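You operate a simulated robot arm through the tools that you are given. There is no shell and no other tool. Be economical: measure what you need, move in short steps, check, and stop when the job is done.

You are at the controls of a simulated robot arm. One attempt, no reset.

## Task
Empty the sink strainer into the PEEL bin.
Fine: all the bits in the bin, strainer back in the drain, bin lid shut.
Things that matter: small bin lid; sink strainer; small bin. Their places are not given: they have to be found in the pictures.

The check looks at the end state, three seconds after you hand in, the way a careful person would. Anything else that was tipped, shoved, dropped, spilled or broken makes it a failure. Lids that push on must go on centred and level and be pressed home; caps that screw on are set level and turned clockwise until they are tight.

## Robot
A 7-joint arm with a two-finger parallel gripper, fixed in place. Base frame: the origin is at the foot of the arm, x ahead of it, y to its left, z up. Units: m, degrees, N and s.
Its first joint turns from -166.0 to 166.0 degrees. Payload 3.91 kg.
The TCP is the grasp point between the finger pads, 0.03 m short of the fingertips. In the tool frame z runs along the fingers and y along their closing line. Largest opening 0.11 m; finger width 0.02, thickness 0.01; the body of the gripper, 0.048 by 0.112 m, starts 0.055 m behind the TCP.
Orientation is told as [roll, pitch, yaw] about the base's x, y, z axes, in that order, counted from this pose: with the fingers straight down and closing along the base's y, the tool's x points along the base's -x, its y along +y and its z along -z.

## Interface
- The arm moves only by the tool apply_moves. Its arguments are lists of equal length, an entry for each row: "offset": the shift along the tool's x, y, z in m, a list of three; "turn": the turn, a rotation vector about the tool's x, y, z in degrees, a list of three; "jaw": the opening, from 0 (shut) to 1 (fully open). In form: {"offset": [[tx, ty, tz], ...], "turn": [[wx, wy, wz], ...], "jaw": [jaw, ...]}. A call has 1 to 8 rows; each row shifts and turns the commanded pose from where the row before left it, along the tool's axes as they then stand. Each row takes 0.2 s and may step no farther than 0.05 m and 8.6 degrees from the row before; otherwise, or with a gripper value out of range, the whole call is refused. Where a pose cannot be reached the arm comes as near as it can. A force on the tool above 60 N (or 10 N above the force at the start of the call, whichever is more), or a blocked arm, ends the call early, and 0.2 s more pass. The fingers move at their own pace (about 0.153 m/s each) and stop on an object; they squeeze with about 36 N. The grip force told is the motor's: it shows also when the fingers shut on nothing. Time passes only in rows, and 0.2 s behind the last, so rows that do not move let the fingers close. It gives the time, the measured TCP pose, the force on the tool (base axes), the opening and the grip force at its end, in the units of the frame above (readings bear some noise), and new pictures: "show" is both (left out), scene, wrist or none.
- Cameras (640 x 400 px; columns grow to the right, rows downward): "scene" is fixed at [0.0514, -0.6496, 1.601]; the picture's right is [0.90, -0.45, 0.00], its down [-0.22, -0.43, -0.88] and it looks along [0.39, 0.78, -0.48] (base axes); focal length 351 px, centre (320, 200). "wrist" rides on the gripper at [0.077, 0.007, -0.114] in the tool frame; the picture's right is [-0.09, 1.00, 0.00], its down [-0.80, -0.07, -0.59] and it looks along [-0.59, -0.05, 0.80] (tool axes); focal length 270 px, centre (320, 200).
- raise_lower(by): slides the trunk up (or, below 0, down) by that many m; the arm rides with it, the base frame stays. It gives what a move gives, with no picture.
- measure_at(camera, pixels): for up to 12 pixels [column, row] of the newest picture of that camera ("zoom" is the newest enlarged one), the place [x, y, z] in the base frame of the surface seen there, good to about 0.002 m. No time passes.
- zoom(camera, box): a new picture of the part [left, top, right, bottom] of that camera's present view, enlarged. No time passes.
- finish_job(): hands the job in; it is judged then, once.

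Go step by step. Measure first, check grasps and placings, and put right what went wrong. The budget is 80 turns and 170 pictures, counting those below and the enlarged ones. Unless the task says otherwise, let go and move clear before handing in, and close with one line.

The tools are called after "Emit:" by a JSON object that holds its "api" and its "payload". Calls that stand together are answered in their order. apply_moves: Moves the arm, as the interface text tells. Its arguments: {"type":"object","properties":{"offset":{"type":"array","items":{"type":"array","items":{"type":"number"}}},"turn":{"type":"array","items":{"type":"array","items":{"type":"number"}}},"jaw":{"type":"array","items":{"type":"number"}},"show":{"type":"string","enum":["both","scene","wrist","none"]}},"required":["offset","turn","jaw"]} The other tools are called the same way: raise_lower (by) slides the trunk up or down; measure_at (camera, pixels) gives the place of the surface under pixels of a picture; zoom (camera, box) takes an enlarged picture of a part of a camera's view; finish_job () hands the job in.

At the start:

```text
t: 0.0
tool_pos: [0.404, 0.1215, 1.4187]
tcp_rot: [0.0, 0.0, 0.1]
contact_force: [-0.2, 0.8, 0.3]
width: 0.1099
grip_force: 0.1
trunk travel left (down, up): [-0.575, 0.035]
```

scene: 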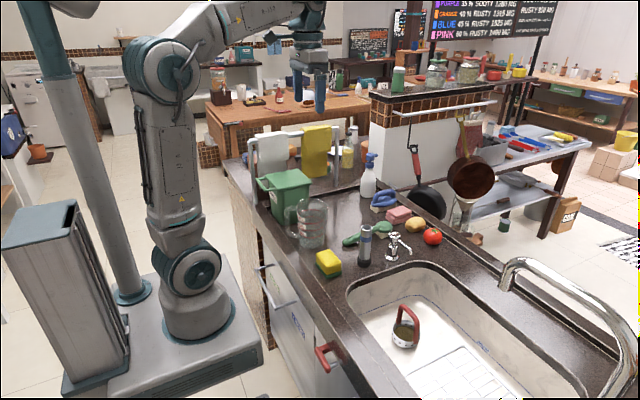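
wrist: 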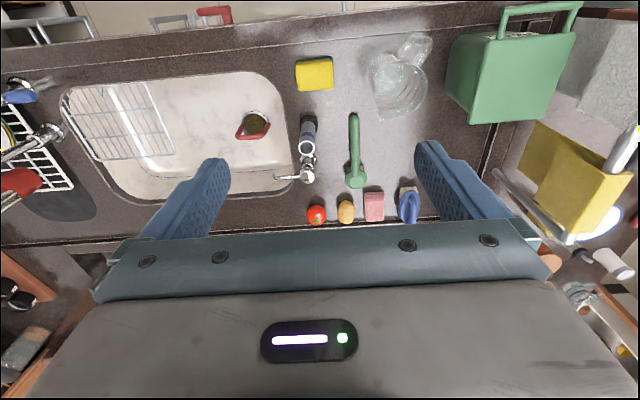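

The strainer with its red handle is in the sink at scene (405,328), and the green bin is at (285,195). I'll zoom in on both.

Emit:
{"api": "zoom", "payload": {"camera": "scene", "box": [340, 270, 500, 370]}}

Emit:
{"api": "zoom", "payload": {"camera": "scene", "box": [230, 140, 390, 240]}}

Emit:
{"api": "zoom", "payload": {"camera": "wrist", "box": [200, 60, 360, 160]}}

Emit:
{"api": "zoom", "payload": {"camera": "wrist", "box": [420, 0, 620, 125]}}

```text
4.00 times, centred on (420, 320) of scene
```

zoom: 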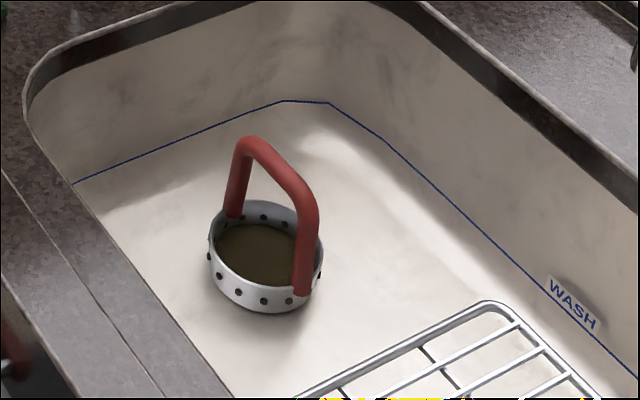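

```text
4.00 times, centred on (310, 190) of scene
```

zoom: 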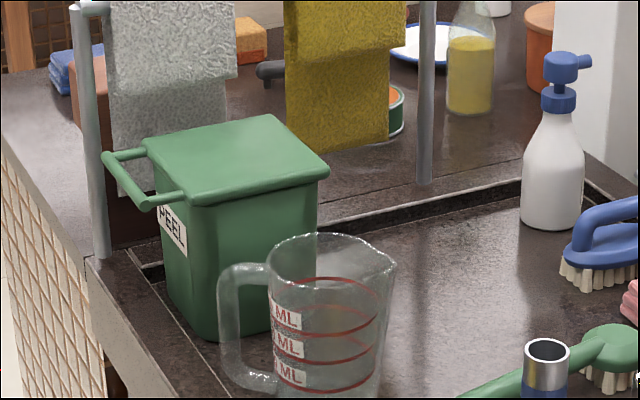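

```text
4.00 times, centred on (280, 110) of wrist
```

zoom: 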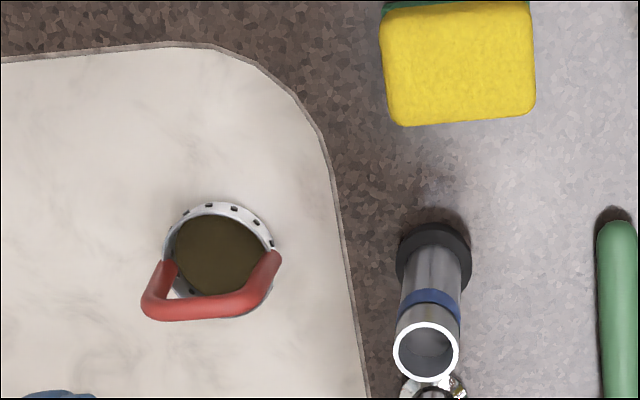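

```text
3.20 times, centred on (520, 62) of wrist
```

zoom: 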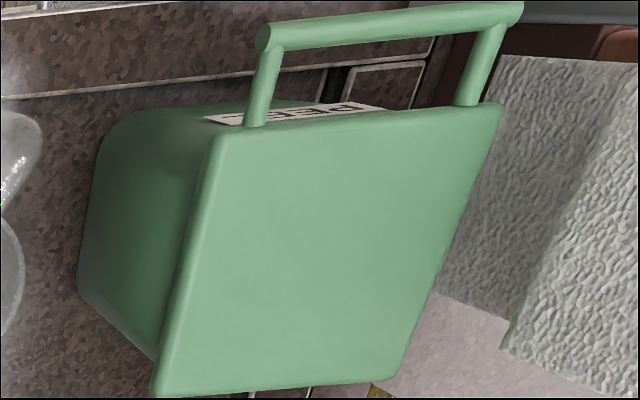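

Lid has a bar handle facing the robot and is probably hinged at the far side. I'll measure the key points.

Emit:
{"api": "measure_at", "payload": {"camera": "wrist", "pixels": [[506, 8], [578, 6], [540, 8], [487, 44], [570, 34], [471, 121], [548, 119], [520, 80], [500, 25], [572, 20]]}}

Emit:
{"api": "measure_at", "payload": {"camera": "scene", "pixels": [[402, 306], [416, 320], [409, 311], [404, 334], [398, 325], [415, 342], [393, 330], [405, 347], [430, 330], [380, 310], [398, 322]]}}

Emit:
{"api": "measure_at", "payload": {"camera": "wrist", "pixels": [[241, 137], [254, 136], [267, 128], [254, 122], [254, 111], [244, 118], [268, 121], [295, 100], [230, 90], [240, 180], [306, 150], [400, 80]]}}

```text
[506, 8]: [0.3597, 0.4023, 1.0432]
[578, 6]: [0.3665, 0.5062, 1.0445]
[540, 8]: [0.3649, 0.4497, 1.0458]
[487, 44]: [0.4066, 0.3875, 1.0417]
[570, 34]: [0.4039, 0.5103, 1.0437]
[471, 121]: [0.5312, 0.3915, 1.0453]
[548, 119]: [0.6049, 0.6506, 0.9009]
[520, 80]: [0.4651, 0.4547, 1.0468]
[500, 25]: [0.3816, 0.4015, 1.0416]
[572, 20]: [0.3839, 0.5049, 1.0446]
```

```text
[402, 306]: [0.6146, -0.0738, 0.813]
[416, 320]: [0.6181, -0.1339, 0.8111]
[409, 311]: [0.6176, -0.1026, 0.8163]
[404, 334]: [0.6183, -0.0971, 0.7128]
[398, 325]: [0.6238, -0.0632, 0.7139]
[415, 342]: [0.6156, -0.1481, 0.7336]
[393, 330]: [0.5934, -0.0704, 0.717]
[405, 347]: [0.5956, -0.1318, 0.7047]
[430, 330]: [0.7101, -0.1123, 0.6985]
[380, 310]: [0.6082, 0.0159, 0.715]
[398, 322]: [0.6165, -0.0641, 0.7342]
```

```text
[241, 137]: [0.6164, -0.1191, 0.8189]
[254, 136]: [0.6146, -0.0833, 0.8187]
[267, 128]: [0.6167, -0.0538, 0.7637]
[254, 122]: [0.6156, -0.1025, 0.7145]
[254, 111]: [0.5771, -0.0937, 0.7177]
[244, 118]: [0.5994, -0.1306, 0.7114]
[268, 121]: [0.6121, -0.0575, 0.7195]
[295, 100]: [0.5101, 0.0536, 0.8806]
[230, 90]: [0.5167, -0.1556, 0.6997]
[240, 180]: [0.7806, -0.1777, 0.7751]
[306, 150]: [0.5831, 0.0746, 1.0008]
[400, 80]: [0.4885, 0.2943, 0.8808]
```

Counter is at z≈0.88, the sink floor at 0.70, and the lid top at 1.045. The strainer bar is at about (0.616,-0.10,0.815). Next I'll check the surroundings: measuring cup, towels, faucet and upright tube.

Emit:
{"api": "measure_at", "payload": {"camera": "scene", "pixels": [[312, 200], [299, 204], [288, 208], [326, 206], [304, 238], [365, 230], [510, 268], [506, 285], [540, 275], [320, 130], [270, 140], [336, 120]]}}

Emit:
{"api": "measure_at", "payload": {"camera": "wrist", "pixels": [[415, 45], [385, 75], [400, 115], [425, 90], [45, 135], [280, 178], [308, 173], [500, 60], [620, 70], [580, 190], [500, 190], [20, 95]]}}

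Emit:
{"api": "zoom", "payload": {"camera": "scene", "box": [250, 160, 346, 220]}}

```text
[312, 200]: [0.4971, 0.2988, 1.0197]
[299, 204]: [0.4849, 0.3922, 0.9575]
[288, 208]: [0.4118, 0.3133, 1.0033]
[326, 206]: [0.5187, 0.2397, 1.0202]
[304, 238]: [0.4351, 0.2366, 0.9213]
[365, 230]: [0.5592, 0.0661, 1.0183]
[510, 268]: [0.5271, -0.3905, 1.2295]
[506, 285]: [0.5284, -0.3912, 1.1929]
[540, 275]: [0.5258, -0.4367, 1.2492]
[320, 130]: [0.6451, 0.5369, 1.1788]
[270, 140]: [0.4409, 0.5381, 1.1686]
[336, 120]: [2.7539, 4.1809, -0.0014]
```

```text
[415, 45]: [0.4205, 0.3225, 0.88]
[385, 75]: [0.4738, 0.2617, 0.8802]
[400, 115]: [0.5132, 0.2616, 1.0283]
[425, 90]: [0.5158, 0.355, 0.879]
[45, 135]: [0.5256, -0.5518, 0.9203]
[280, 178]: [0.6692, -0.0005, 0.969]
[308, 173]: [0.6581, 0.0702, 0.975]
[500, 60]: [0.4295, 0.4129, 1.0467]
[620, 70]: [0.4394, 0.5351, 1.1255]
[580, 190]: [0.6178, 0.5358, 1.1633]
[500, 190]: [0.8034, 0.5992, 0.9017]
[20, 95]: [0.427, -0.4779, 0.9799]
```

```text
6.67 times, centred on (298, 190) of scene
```

zoom: 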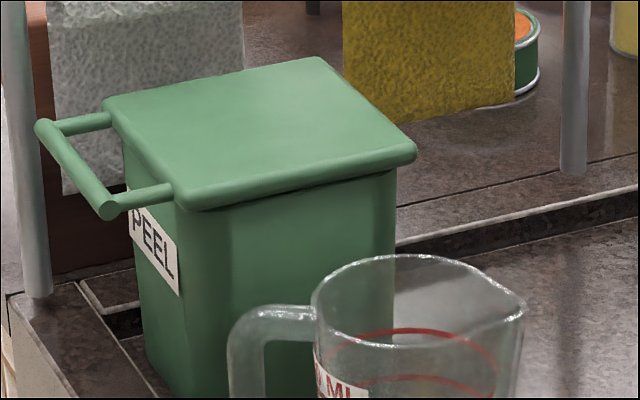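

The bar's free end is at about (0.36,0.395,1.043). I'll point the tool along +y with the jaws closing vertically, so opening the lid only needs a roll about the tool axis. I'll rotate first, in free space.

Emit:
{"api": "apply_moves", "payload": {"offset": [[0, 0, 0], [0, 0, 0], [0, 0, 0], [0, 0, 0], [0, 0, 0], [0, 0, 0], [0, 0, 0], [0, 0, 0]], "turn": [[-8.2, 0, 0], [-8.2, 0, 0], [-8.2, 0, 0], [-8.2, 0, 0], [-8.2, 0, 0], [-8.2, 0, 0], [-8.2, 0, 0], [-8.2, 0, 0]], "jaw": [1, 1, 1, 1, 1, 1, 1, 1], "show": "none"}}

Emit:
{"api": "apply_moves", "payload": {"offset": [[0, 0, 0], [0, 0, 0], [0, 0, 0], [0, 0, 0]], "turn": [[-8.2, 0, 0], [-8.2, 0, 0], [-8.0, 0, 0], [0, 0, 0]], "jaw": [1, 1, 1, 1]}}

Emit:
{"api": "raise_lower", "payload": {"by": -0.25}}

```text
t: 1.8
tool_pos: [0.4039, 0.12, 1.419]
tcp_rot: [65.6, -0.1, 0.1]
contact_force: [0.1, -0.2, 0.7]
width: 0.1102
grip_force: 0.0
trunk travel left (down, up): [-0.575, 0.035]
```

```text
t: 2.8
tool_pos: [0.4029, 0.1219, 1.4195]
tcp_rot: [90.1, 0.0, 0.0]
contact_force: [-0.3, 0.1, -0.2]
width: 0.11
grip_force: 0.0
trunk travel left (down, up): [-0.575, 0.035]
```

scene: 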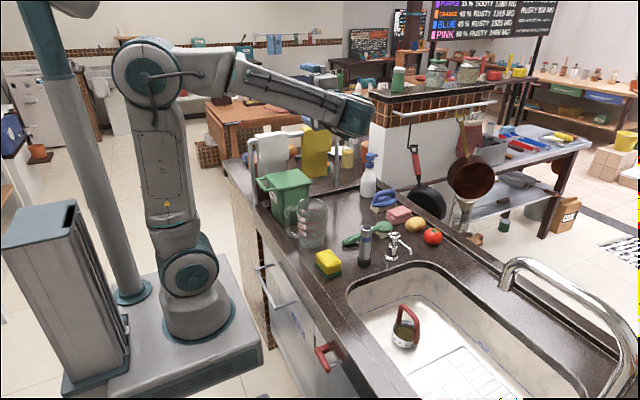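
wrist: 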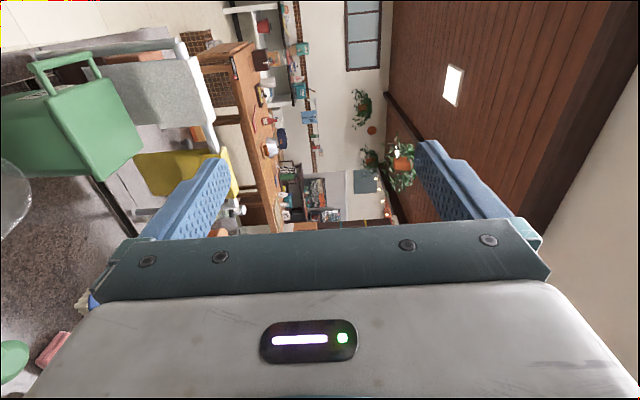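

```text
t: 5.4
tool_pos: [0.404, 0.121, 1.168]
tcp_rot: [90.0, 0.1, -0.1]
contact_force: [-0.3, -0.1, 0.4]
width: 0.1102
grip_force: 0.2
trunk travel left (down, up): [-0.325, 0.285]
```

The tool is horizontal and on line. I'll move to a pre-grasp point in front of the bar's free end.

Emit:
{"api": "apply_moves", "payload": {"offset": [[0.022, -0.044, 0], [0.022, -0.044, 0], [0, -0.042, 0.02], [0, 0, 0.045], [0, 0, 0.045], [0, 0, 0.045], [0, 0, 0]], "turn": [[0, 0, 0], [0, 0, 0], [0, 0, 0], [0, 0, 0], [0, 0, 0], [0, 0, 0], [0, 0, 0]], "jaw": [1, 1, 1, 1, 1, 1, 1]}}

```text
t: 7.0
tool_pos: [0.3584, 0.2767, 1.0388]
tcp_rot: [90.0, 0.1, 0.0]
contact_force: [-0.3, 0.5, 0.6]
width: 0.1102
grip_force: 0.1
trunk travel left (down, up): [-0.325, 0.285]
```

scene: 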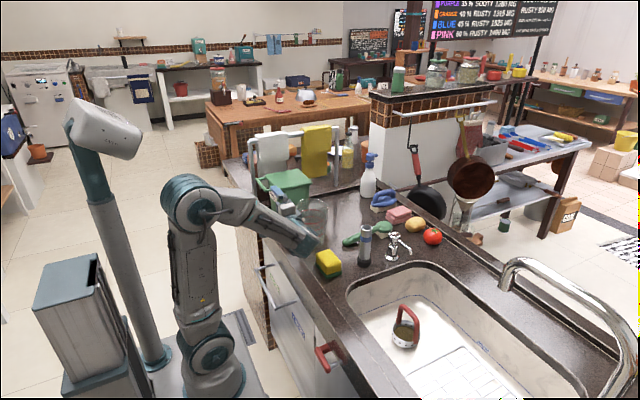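
wrist: 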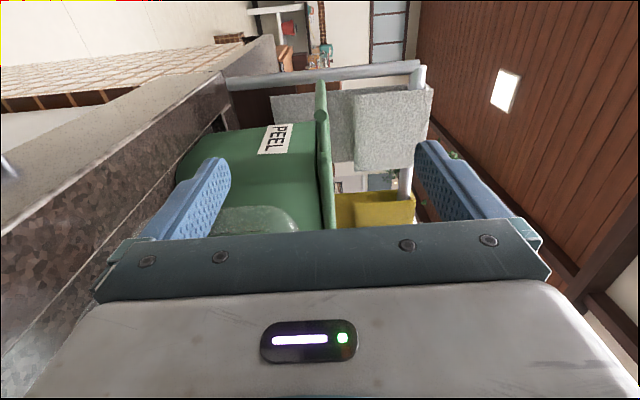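

The bar end at wrist (321,110) is centred between the fingers. The measuring-cup handle at (255,218) is close, so I'll measure its clearance.

Emit:
{"api": "measure_at", "payload": {"camera": "wrist", "pixels": [[321, 112], [321, 88], [255, 210], [290, 220], [225, 222], [322, 150]]}}

Emit:
{"api": "zoom", "payload": {"camera": "scene", "box": [240, 160, 352, 230]}}

```text
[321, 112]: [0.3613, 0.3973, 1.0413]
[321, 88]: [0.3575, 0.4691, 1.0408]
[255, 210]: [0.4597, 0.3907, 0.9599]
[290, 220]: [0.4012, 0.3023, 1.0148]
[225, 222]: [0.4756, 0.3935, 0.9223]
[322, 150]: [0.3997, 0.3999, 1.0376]
```

```text
5.71 times, centred on (296, 195) of scene
```

zoom: 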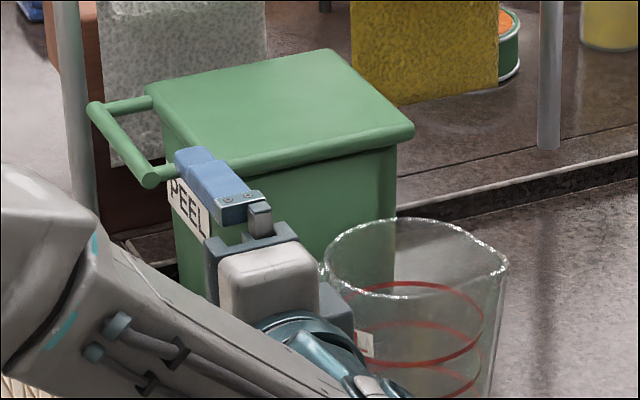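

The bar is at (0.360, from y 0.396, 1.04) and the cup handle is at x≥0.40, so the ±0.024 gripper body clears it. I'll advance 0.125 and close gently.

Emit:
{"api": "apply_moves", "payload": {"offset": [[0.001, 0, 0.04], [0, 0, 0.04], [0, 0, 0.045], [0, 0, 0], [0, 0, 0], [0, 0, 0], [0, 0, 0]], "turn": [[0, 0, 0], [0, 0, 0], [0, 0, 0], [0, 0, 0], [0, 0, 0], [0, 0, 0], [0, 0, 0]], "jaw": [1, 1, 1, 0.6, 0.3, 0, 0]}}

Emit:
{"api": "zoom", "payload": {"camera": "scene", "box": [240, 160, 352, 230]}}

```text
t: 8.6
tool_pos: [0.359, 0.3999, 1.0391]
tcp_rot: [90.0, 0.0, 0.0]
contact_force: [1.3, 2.4, -0.6]
width: 0.0114
grip_force: 45.2
trunk travel left (down, up): [-0.325, 0.285]
```

scene: 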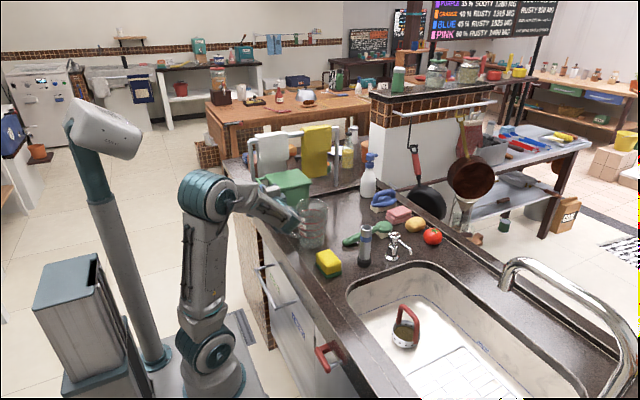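
wrist: 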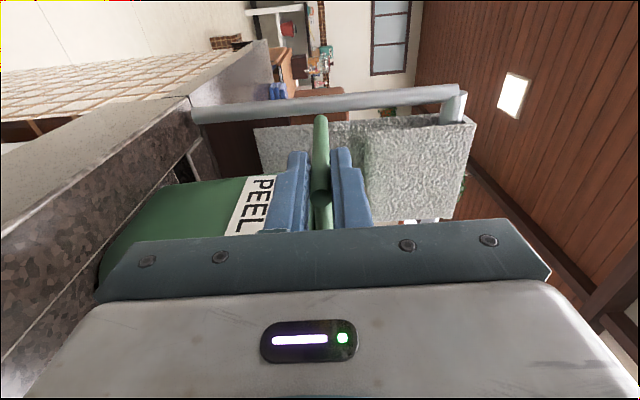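

```text
5.71 times, centred on (296, 195) of scene
```

zoom: 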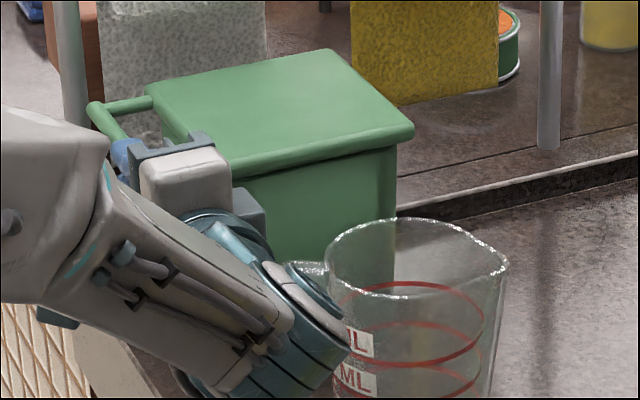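

The bar is gripped (width 0.0114). I'll lift along a small trial arc about a hinge assumed at x≈0.533 and watch the force.

Emit:
{"api": "apply_moves", "payload": {"offset": [[-0.0007, 0.0151, 0], [-0.0007, 0.0151, 0], [-0.0007, 0.0151, 0], [0, 0, 0]], "turn": [[0, 0, 5], [0, 0, 5], [0, 0, 5], [0, 0, 0]], "jaw": [0, 0, 0, 0]}}

Emit:
{"api": "zoom", "payload": {"camera": "scene", "box": [240, 140, 368, 220]}}

```text
t: 9.6
tool_pos: [0.3651, 0.399, 1.0843]
tcp_rot: [90.0, 15.1, -0.1]
contact_force: [3.2, -4.3, -2.2]
width: 0.0116
grip_force: 44.7
trunk travel left (down, up): [-0.325, 0.285]
```

scene: 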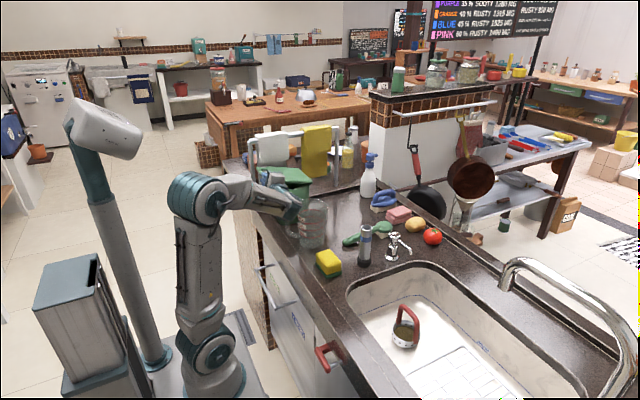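
wrist: 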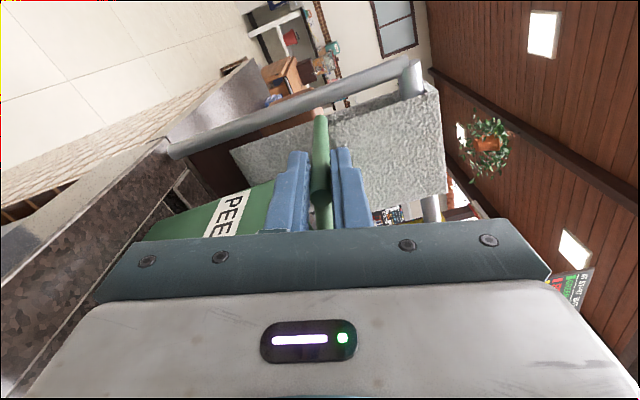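

```text
5.00 times, centred on (304, 180) of scene
```

zoom: 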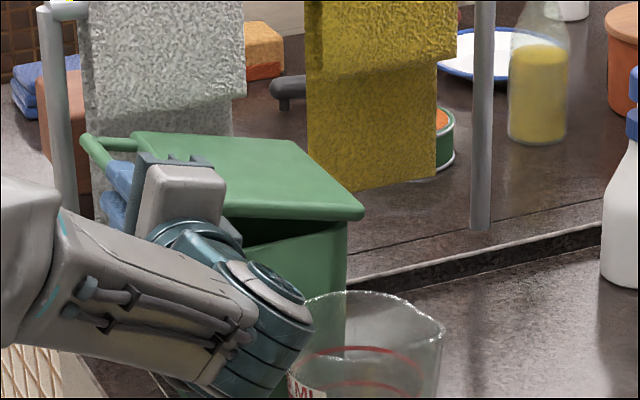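

The lid swings about its back edge with low force. I'll continue the arc.

Emit:
{"api": "apply_moves", "payload": {"offset": [[-0.0017, 0.0241, 0], [-0.0017, 0.0241, 0], [-0.0017, 0.0241, 0], [-0.0017, 0.0241, 0], [-0.0017, 0.0241, 0], [0, 0, 0]], "turn": [[0, 0, 8], [0, 0, 8], [0, 0, 8], [0, 0, 8], [0, 0, 8], [0, 0, 0]], "jaw": [0, 0, 0, 0, 0, 0], "show": "scene"}}

Emit:
{"api": "zoom", "payload": {"camera": "scene", "box": [240, 120, 368, 200]}}

```text
t: 11.0
tool_pos: [0.4336, 0.3993, 1.1799]
tcp_rot: [90.1, 55.1, 0.1]
contact_force: [3.6, -6.5, -3.9]
width: 0.0117
grip_force: 45.0
trunk travel left (down, up): [-0.325, 0.285]
```

scene: 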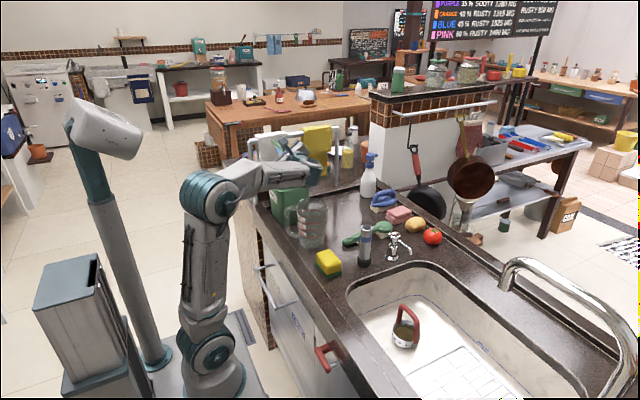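

```text
5.00 times, centred on (304, 160) of scene
```

zoom: 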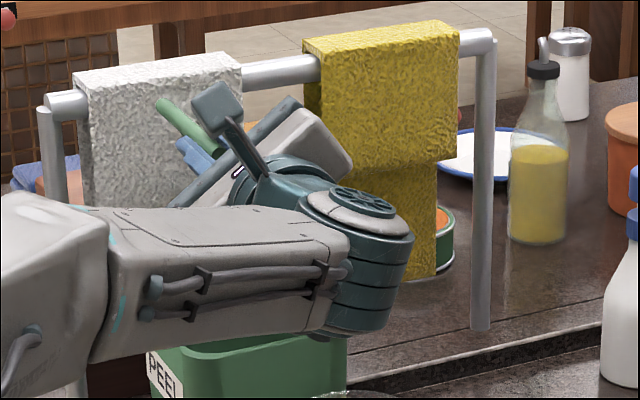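

Force is still low, so I'll go on to about 95° and watch for a stop.

Emit:
{"api": "apply_moves", "payload": {"offset": [[-0.0017, 0.0241, 0], [-0.0017, 0.0241, 0], [-0.0017, 0.0241, 0], [-0.0017, 0.0241, 0], [-0.0017, 0.0241, 0], [0, 0, 0]], "turn": [[0, 0, 8], [0, 0, 8], [0, 0, 8], [0, 0, 8], [0, 0, 8], [0, 0, 0]], "jaw": [0, 0, 0, 0, 0, 0]}}

Emit:
{"api": "zoom", "payload": {"camera": "scene", "box": [240, 120, 368, 200]}}

```text
t: 12.4
tool_pos: [0.547, 0.3991, 1.2144]
tcp_rot: [-93.5, 84.9, 176.6]
contact_force: [1.3, -7.4, 15.5]
width: 0.0115
grip_force: 45.0
trunk travel left (down, up): [-0.325, 0.285]
```

scene: 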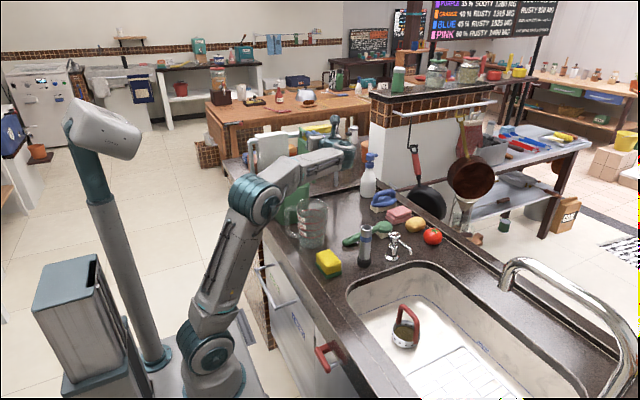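
wrist: 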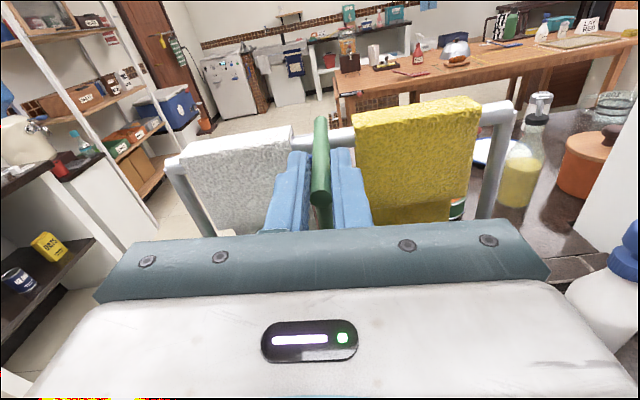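

```text
5.00 times, centred on (304, 160) of scene
```

zoom: 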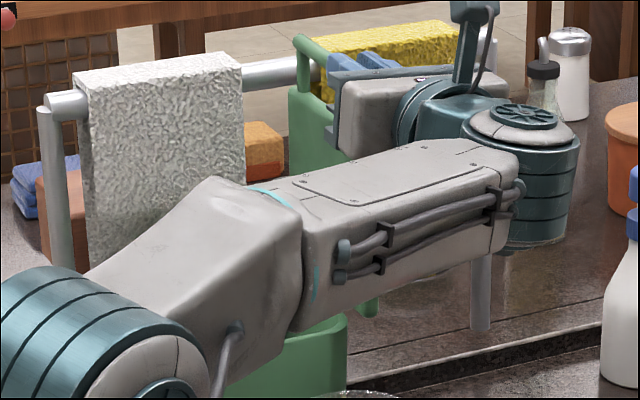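

At 95° the lid presses up at 15 N, a small radius error. I'll ease outwards by 3 mm and nudge further to find the stop.

Emit:
{"api": "apply_moves", "payload": {"offset": [[0.003, 0, 0], [-0.0007, 0.0153, 0], [-0.0007, 0.0153, 0], [0, 0, 0]], "turn": [[0, 0, 0], [0, 0, 5], [0, 0, 5], [0, 0, 0]], "jaw": [0, 0, 0, 0], "show": "scene"}}

```text
t: 13.4
tool_pos: [0.5758, 0.3983, 1.2112]
tcp_rot: [-90.5, 75.0, 179.4]
contact_force: [-1.2, -8.5, 13.1]
width: 0.0118
grip_force: 44.9
trunk travel left (down, up): [-0.325, 0.285]
```

scene: 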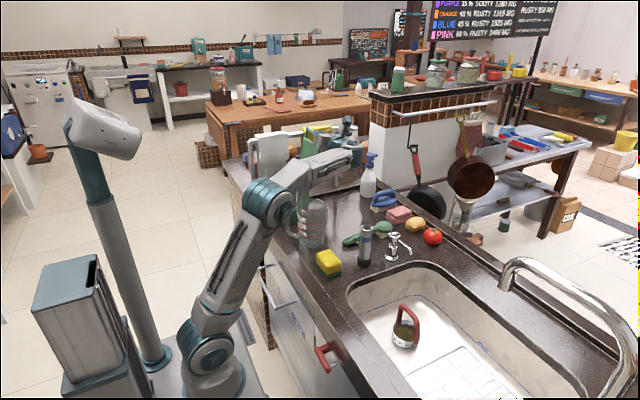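

There's no stop at 105°. I'll try another 10°.

Emit:
{"api": "apply_moves", "payload": {"offset": [[0.001, 0.0153, 0], [0.0, 0.0153, 0], [0, 0, 0]], "turn": [[0, 0, 5], [0, 0, 5], [0, 0, 0]], "jaw": [0, 0, 0], "show": "scene"}}

Emit:
{"api": "zoom", "payload": {"camera": "scene", "box": [240, 120, 384, 210]}}

```text
t: 13.9
tool_pos: [0.5784, 0.4031, 1.2121]
tcp_rot: [-90.3, 69.7, -178.6]
contact_force: [-39.6, -26.3, -2.3]
width: 0.0123
grip_force: 45.6
trunk travel left (down, up): [-0.325, 0.285]
stopped in row 2: the force on the tool passed its limit (the readings are from after the stop); the commanded pose is now the measured one
```

scene: 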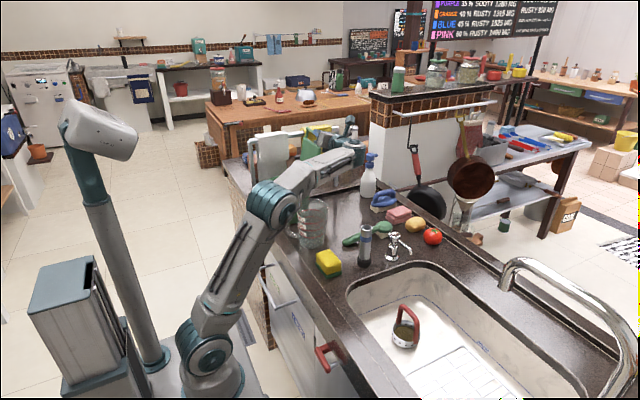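

```text
4.44 times, centred on (312, 165) of scene
```

zoom: 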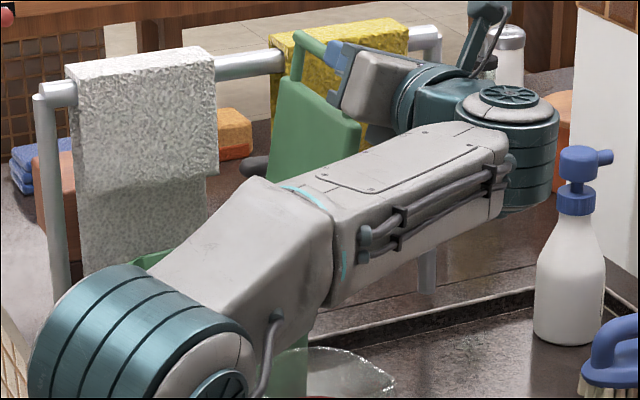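

I've hit the hinge stop at about 106°. I'll back off slightly, open the jaws and withdraw along -y.

Emit:
{"api": "apply_moves", "payload": {"offset": [[0, -0.004, 0], [0, 0, 0], [0, 0, 0], [0, 0, 0]], "turn": [[0, 0, -4], [0, 0, 0], [0, 0, 0], [0, 0, 0]], "jaw": [0, 0, 0.3, 0.5], "show": "wrist"}}

Emit:
{"api": "apply_moves", "payload": {"offset": [[0, 0, -0.04], [0, 0, -0.04], [0, 0, -0.04], [0, 0, -0.04], [0, 0, 0]], "turn": [[0, 0, 0], [0, 0, 0], [0, 0, 0], [0, 0, 0], [0, 0, 0]], "jaw": [0.5, 0.5, 0.5, 0.5, 0.5]}}

Emit:
{"api": "zoom", "payload": {"camera": "scene", "box": [240, 120, 384, 210]}}

```text
t: 14.9
tool_pos: [0.5838, 0.4055, 1.2074]
tcp_rot: [-89.7, 73.3, -178.5]
contact_force: [-0.5, -0.3, -0.1]
width: 0.0551
grip_force: 0.0
trunk travel left (down, up): [-0.325, 0.285]
```

wrist: 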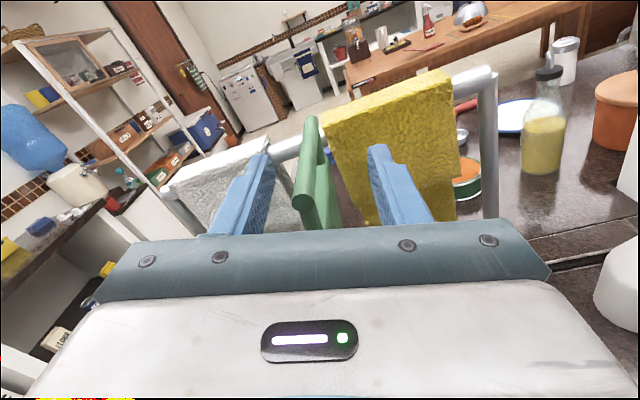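

```text
t: 16.1
tool_pos: [0.5864, 0.2437, 1.2086]
tcp_rot: [-89.7, 73.4, -178.4]
contact_force: [-0.3, -0.2, 0.2]
width: 0.0551
grip_force: 0.0
trunk travel left (down, up): [-0.325, 0.285]
```

scene: 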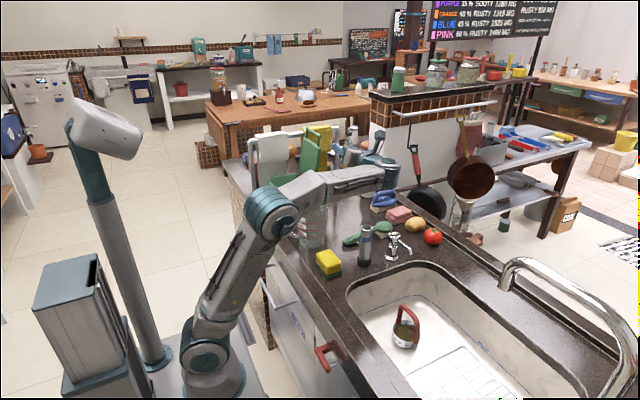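
wrist: 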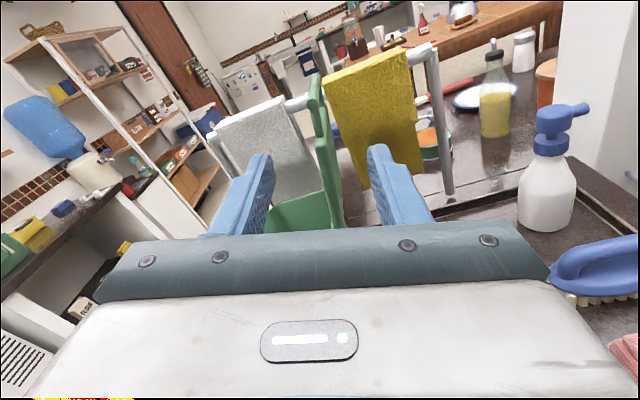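

```text
4.44 times, centred on (312, 165) of scene
```

zoom: 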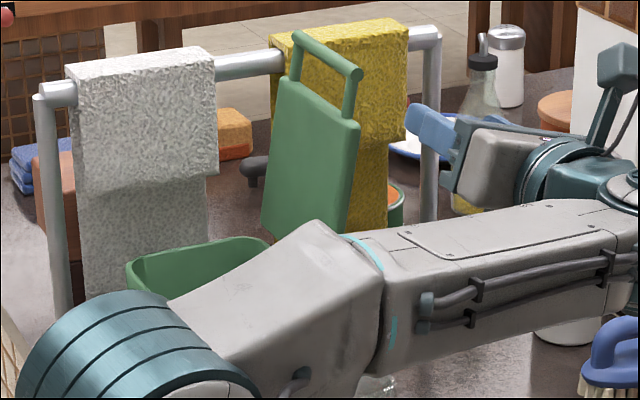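

The lid stays open by itself. Next I'll orient for the strainer: jaws closing along x and the tool pitched 45° down, pointing +y. A later roll over the bin will then tip the cup.

Emit:
{"api": "apply_moves", "payload": {"offset": [[0, 0, 0], [0, 0, 0], [0, 0, 0], [0, 0, 0], [0, 0, 0], [0, 0, 0], [0, 0, 0], [0, 0, 0]], "turn": [[0, 0, -8.3], [0, 0, -8.3], [0, -7.5, 0], [0, -7.5, 0], [0, -7.5, 0], [0, -7.5, 0], [0, -7.5, 0], [0, -7.5, 0]], "jaw": [0.6, 0.6, 0.6, 0.6, 0.6, 0.6, 0.6, 0.6], "show": "none"}}

Emit:
{"api": "apply_moves", "payload": {"offset": [[0, 0.006, 0], [0, 0, 0]], "turn": [[0, 0, 0], [0, 0, 0]], "jaw": [0.6, 0.6]}}

```text
t: 17.9
tool_pos: [0.5879, 0.2443, 1.2077]
tcp_rot: [-0.2, 44.7, -89.0]
contact_force: [-0.6, 0.1, 0.1]
width: 0.0661
grip_force: 0.0
trunk travel left (down, up): [-0.325, 0.285]
```

```text
t: 18.5
tool_pos: [0.5936, 0.2443, 1.2073]
tcp_rot: [-0.1, 44.9, -88.9]
contact_force: [1.0, -0.3, 0.5]
width: 0.066
grip_force: 0.1
trunk travel left (down, up): [-0.325, 0.285]
```

scene: 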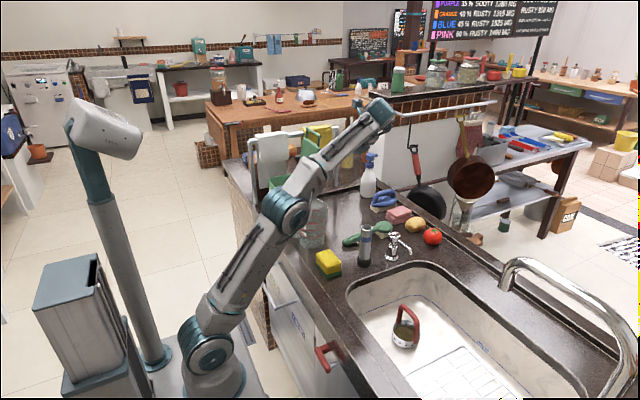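
wrist: 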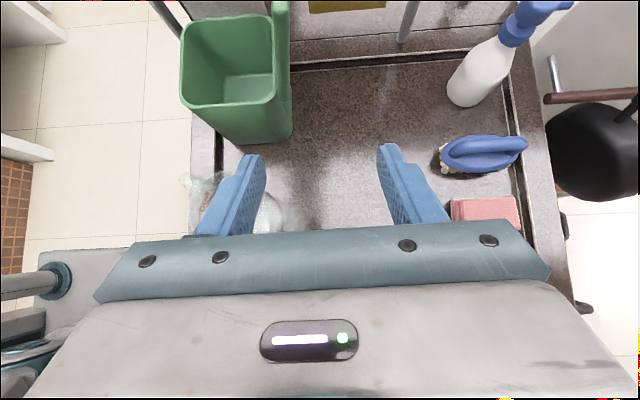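

The bin interior is visible at wrist (230,70). I'll measure its rim, then move over the strainer at height.

Emit:
{"api": "measure_at", "payload": {"camera": "wrist", "pixels": [[183, 60], [186, 104], [230, 112], [273, 95], [272, 40], [225, 18], [245, 85], [283, 60], [283, 5]]}}

Emit:
{"api": "apply_moves", "payload": {"offset": [[-0.0304, 0.0028, -0.0304], [-0.0304, 0.0028, -0.0304], [-0.0304, 0.0028, -0.0304], [-0.0304, 0.0028, -0.0304], [-0.0304, 0.0028, -0.0304], [-0.0304, 0.0028, -0.0304], [-0.0304, 0.0028, -0.0304], [-0.0304, 0.0028, -0.0304]], "turn": [[-0.78, 0, 0.78], [0, 0, 0], [0, 0, 0], [0, 0, 0], [0, 0, 0], [0, 0, 0], [0, 0, 0], [0, 0, 0]], "jaw": [0.6, 0.6, 0.6, 0.6, 0.6, 0.6, 0.6, 0.6]}}

```text
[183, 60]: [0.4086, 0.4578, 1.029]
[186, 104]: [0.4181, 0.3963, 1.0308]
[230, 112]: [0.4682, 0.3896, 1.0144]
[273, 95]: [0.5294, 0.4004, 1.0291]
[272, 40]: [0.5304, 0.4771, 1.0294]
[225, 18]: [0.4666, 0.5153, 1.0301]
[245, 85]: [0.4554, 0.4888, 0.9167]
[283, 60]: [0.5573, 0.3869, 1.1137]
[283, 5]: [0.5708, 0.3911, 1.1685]
```

```text
t: 20.3
tool_pos: [0.5977, -0.0425, 1.1901]
tcp_rot: [0.1, 44.8, -89.8]
contact_force: [-0.7, 0.1, 0.8]
width: 0.0659
grip_force: 0.1
out of reach, approached as far as the arm can: row 5, 6, 7, 8
trunk travel left (down, up): [-0.325, 0.285]
```

scene: 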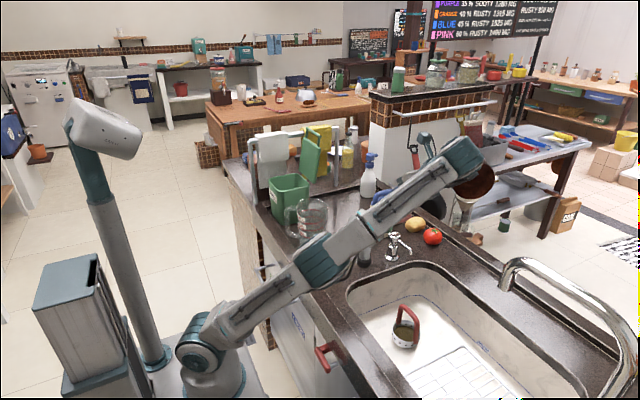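
wrist: 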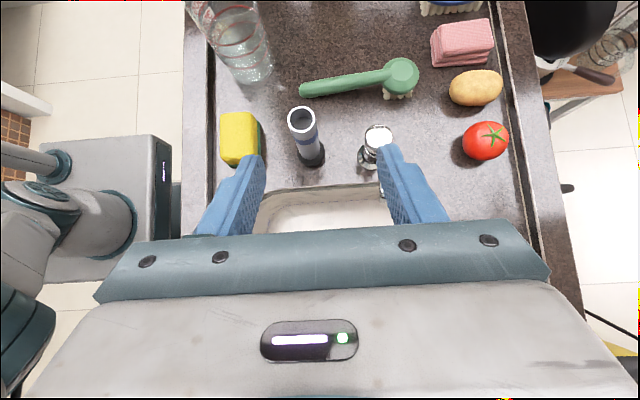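

High up the target is out of reach because the trunk is low, but it should be reachable lower down. The bin rim is at z 1.03 with its opening about x 0.41–0.53, y 0.39–0.515. I'll descend a little and re-read.

Emit:
{"api": "apply_moves", "payload": {"offset": [[-0.026, 0, 0.026], [-0.026, 0, 0.026], [-0.026, 0, 0.026], [0, 0, 0]], "turn": [[0, 0, 0], [0, 0, 0], [0, 0, 0], [0, 0, 0]], "jaw": [0.6, 0.6, 0.6, 0.6]}}

```text
t: 21.3
tool_pos: [0.5958, -0.0444, 1.0799]
tcp_rot: [-0.2, 44.8, -90.1]
contact_force: [0.4, -0.1, 0.0]
width: 0.0661
grip_force: 0.0
trunk travel left (down, up): [-0.325, 0.285]
```

scene: 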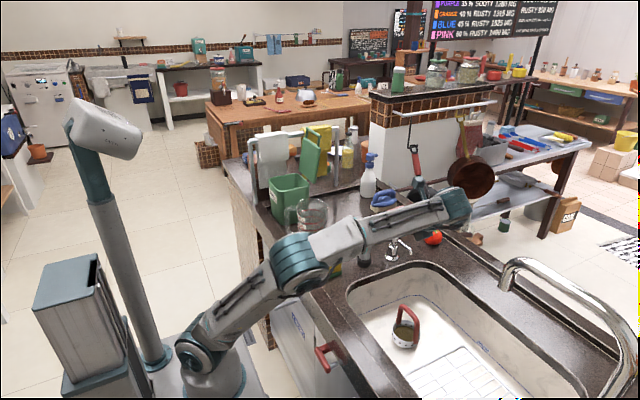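
wrist: 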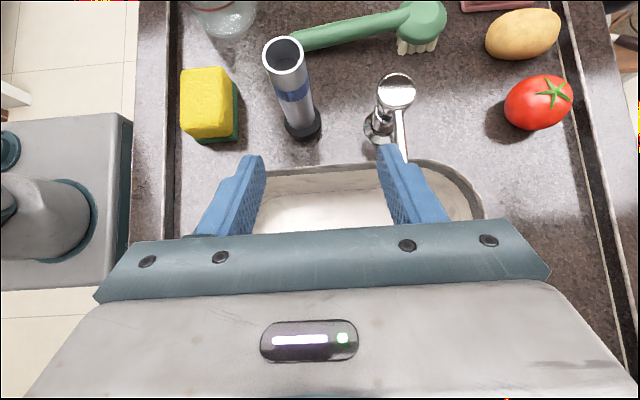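

Reachable again. I'll check the elbow height (scene (300,262)) against the counter before descending further.

Emit:
{"api": "measure_at", "payload": {"camera": "scene", "pixels": [[300, 262], [305, 292], [360, 240], [330, 262], [455, 205], [420, 228]]}}

Emit:
{"api": "apply_moves", "payload": {"offset": [[-0.032, 0.0067, 0.0057], [-0.032, 0.0067, 0.0057], [-0.032, 0.0067, 0.0057], [0, 0, 0]], "turn": [[0, 0, 0], [0, 0, 0], [0, 0, 0], [0, 0, 0]], "jaw": [0.6, 0.6, 0.6, 0.6]}}

```text
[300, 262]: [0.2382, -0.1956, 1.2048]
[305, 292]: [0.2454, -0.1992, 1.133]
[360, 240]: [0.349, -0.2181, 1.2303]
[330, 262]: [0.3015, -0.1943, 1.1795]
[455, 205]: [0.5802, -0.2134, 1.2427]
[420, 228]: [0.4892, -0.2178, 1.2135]
```

```text
t: 22.3
tool_pos: [0.6168, -0.0998, 0.9996]
tcp_rot: [-0.1, 44.9, -90.0]
contact_force: [0.7, -0.3, -0.4]
width: 0.0662
grip_force: 0.0
trunk travel left (down, up): [-0.325, 0.285]
```

scene: 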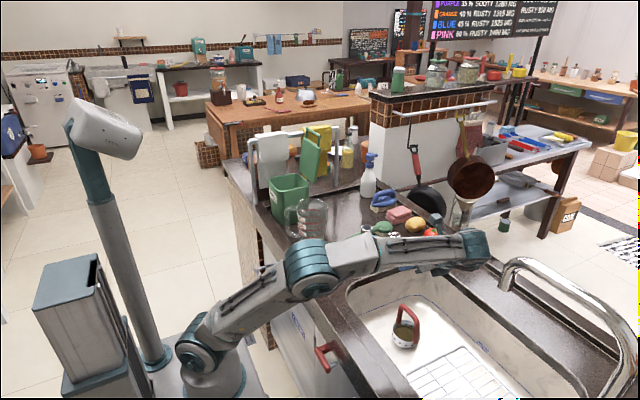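
wrist: 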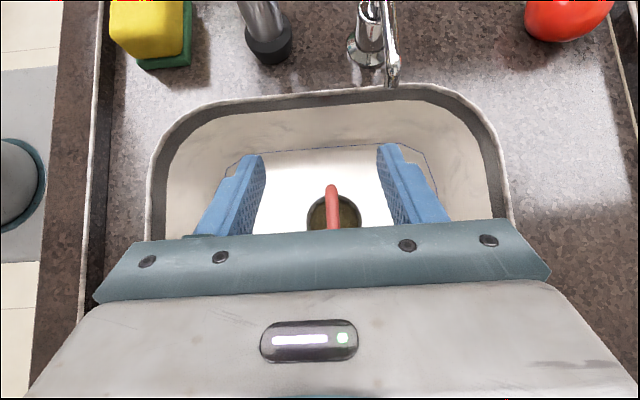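

The handle at wrist (332,190) is nearly centred. I'll descend 0.12 first and then check alignment.

Emit:
{"api": "measure_at", "payload": {"camera": "wrist", "pixels": [[331, 188], [332, 200], [333, 215], [348, 215]]}}

Emit:
{"api": "apply_moves", "payload": {"offset": [[-0.0283, 0, 0.0283], [-0.0283, 0, 0.0283], [-0.0283, 0, 0.0283], [0, 0, 0]], "turn": [[0, 0, 0], [0, 0, 0], [0, 0, 0], [0, 0, 0]], "jaw": [0.6, 0.6, 0.6, 0.6]}}

Emit:
{"api": "zoom", "payload": {"camera": "scene", "box": [340, 220, 532, 340]}}

```text
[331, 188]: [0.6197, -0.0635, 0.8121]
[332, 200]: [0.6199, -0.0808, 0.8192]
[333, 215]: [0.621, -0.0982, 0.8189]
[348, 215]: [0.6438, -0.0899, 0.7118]
```

```text
t: 23.3
tool_pos: [0.6153, -0.1014, 0.8803]
tcp_rot: [-0.3, 44.9, -90.0]
contact_force: [-0.6, 0.1, 0.1]
width: 0.0658
grip_force: 0.0
trunk travel left (down, up): [-0.325, 0.285]
```

scene: 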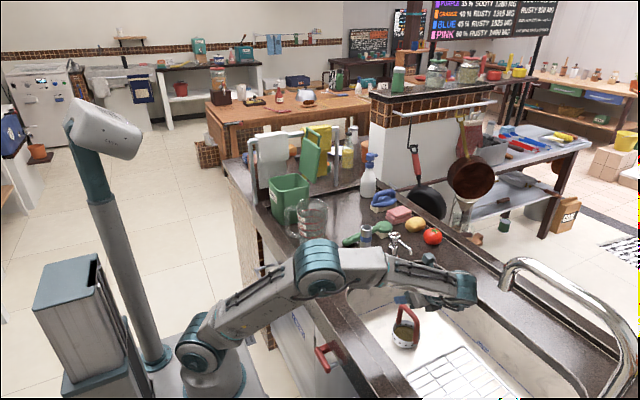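
wrist: 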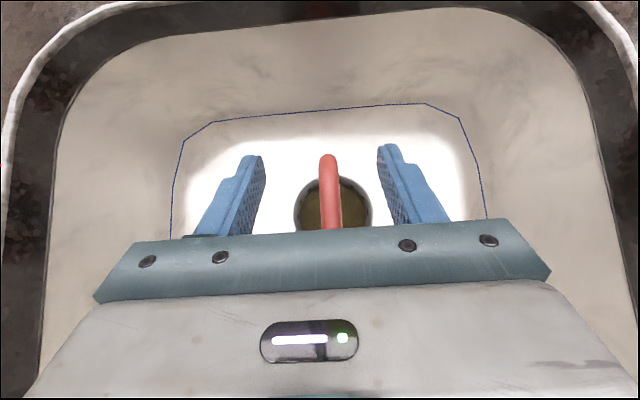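

```text
3.33 times, centred on (436, 280) of scene
```

zoom: 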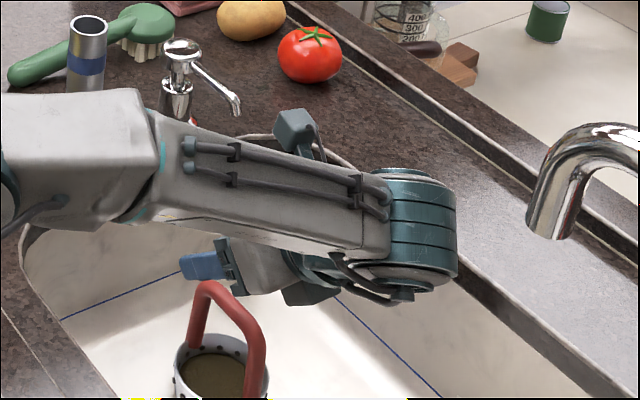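

Aligned. I'll descend the last 0.07 and close.

Emit:
{"api": "apply_moves", "payload": {"offset": [[-0.0247, 0.003, 0.0247], [-0.0247, 0, 0.0247], [0, 0, 0], [0, 0, 0], [0, 0, 0], [0, 0, 0], [0, 0, 0]], "turn": [[0, 0, 0], [0, 0, 0], [0, 0, 0], [0, 0, 0], [0, 0, 0], [0, 0, 0], [0, 0, 0]], "jaw": [0.6, 0.6, 0.6, 0.35, 0.2, 0, 0]}}

Emit:
{"api": "zoom", "payload": {"camera": "scene", "box": [340, 260, 500, 360]}}

Emit:
{"api": "zoom", "payload": {"camera": "wrist", "box": [240, 110, 400, 235]}}

```text
t: 24.9
tool_pos: [0.6192, -0.1011, 0.8109]
tcp_rot: [-0.2, 45.0, -90.0]
contact_force: [-0.2, 0.3, 0.7]
width: 0.0151
grip_force: 35.9
trunk travel left (down, up): [-0.325, 0.285]
```

scene: 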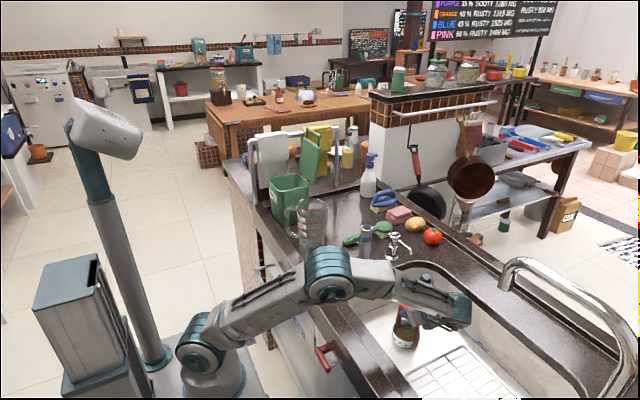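
wrist: 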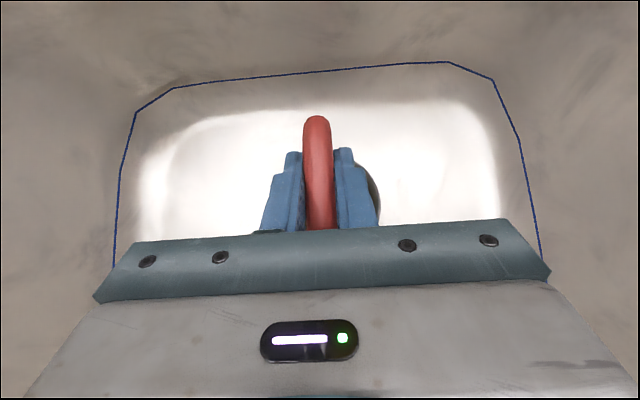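

```text
4.00 times, centred on (420, 310) of scene
```

zoom: 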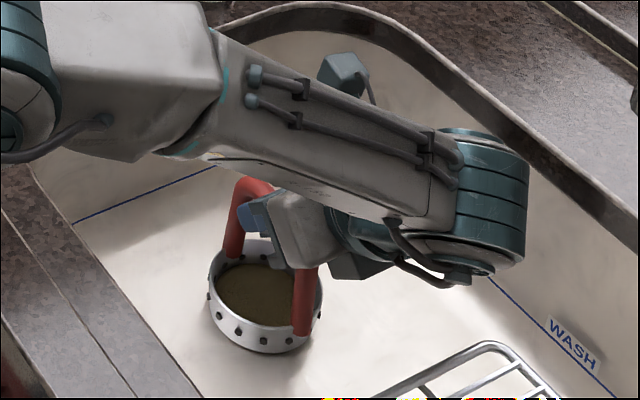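

```text
3.20 times, centred on (320, 172) of wrist
```

zoom: 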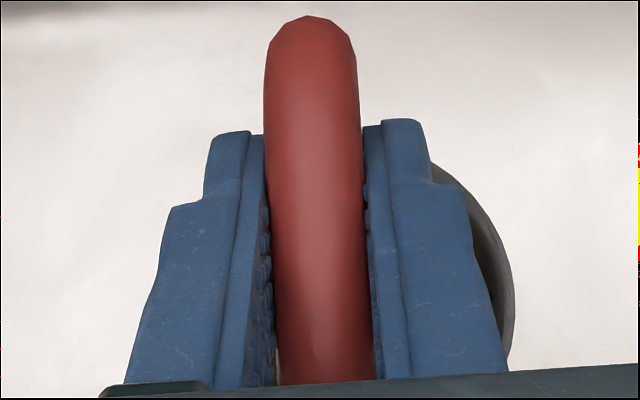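

The strainer is gripped (width 0.0151, 36 N) at TCP (0.619,-0.101,0.811). I'll lift it straight up with the trunk, which also improves reach.

Emit:
{"api": "raise_lower", "payload": {"by": 0.08}}

Emit:
{"api": "apply_moves", "payload": {"offset": [[0, 0, 0]], "turn": [[0, 0, 0]], "jaw": [0]}}

Emit:
{"api": "zoom", "payload": {"camera": "scene", "box": [340, 240, 500, 340]}}

```text
t: 26.0
tool_pos: [0.6196, -0.1007, 0.8903]
tcp_rot: [-0.3, 45.0, -90.0]
contact_force: [-0.9, 0.5, -1.2]
width: 0.0148
grip_force: 36.1
trunk travel left (down, up): [-0.405, 0.205]
```

```text
t: 26.4
tool_pos: [0.619, -0.1011, 0.8917]
tcp_rot: [0.0, 44.9, -90.0]
contact_force: [-0.3, -0.3, -0.6]
width: 0.0148
grip_force: 36.0
trunk travel left (down, up): [-0.405, 0.205]
```

scene: 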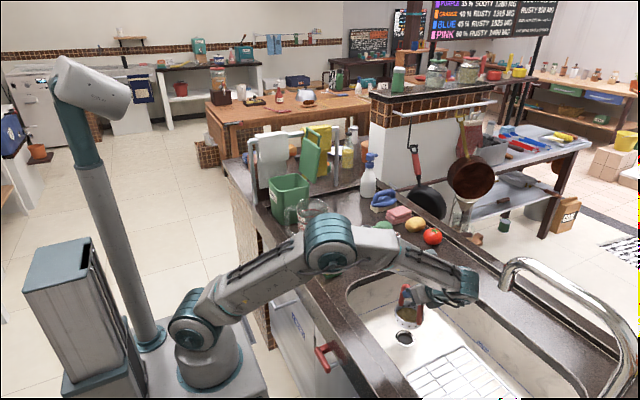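
wrist: 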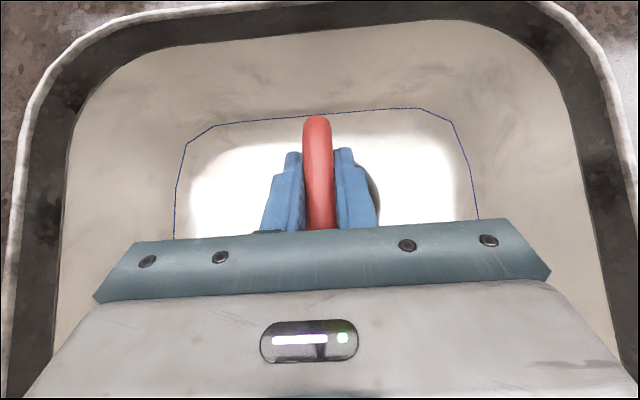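

```text
4.00 times, centred on (420, 290) of scene
```

zoom: 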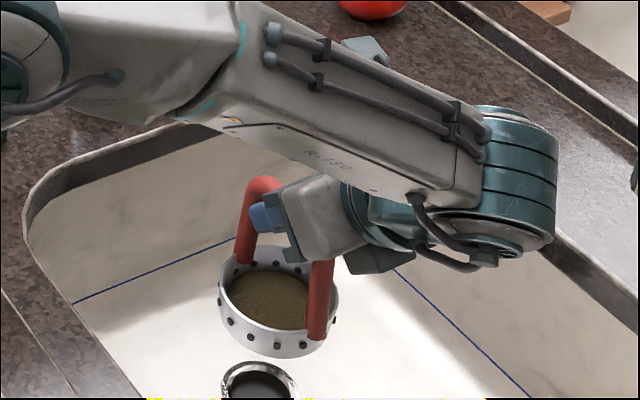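

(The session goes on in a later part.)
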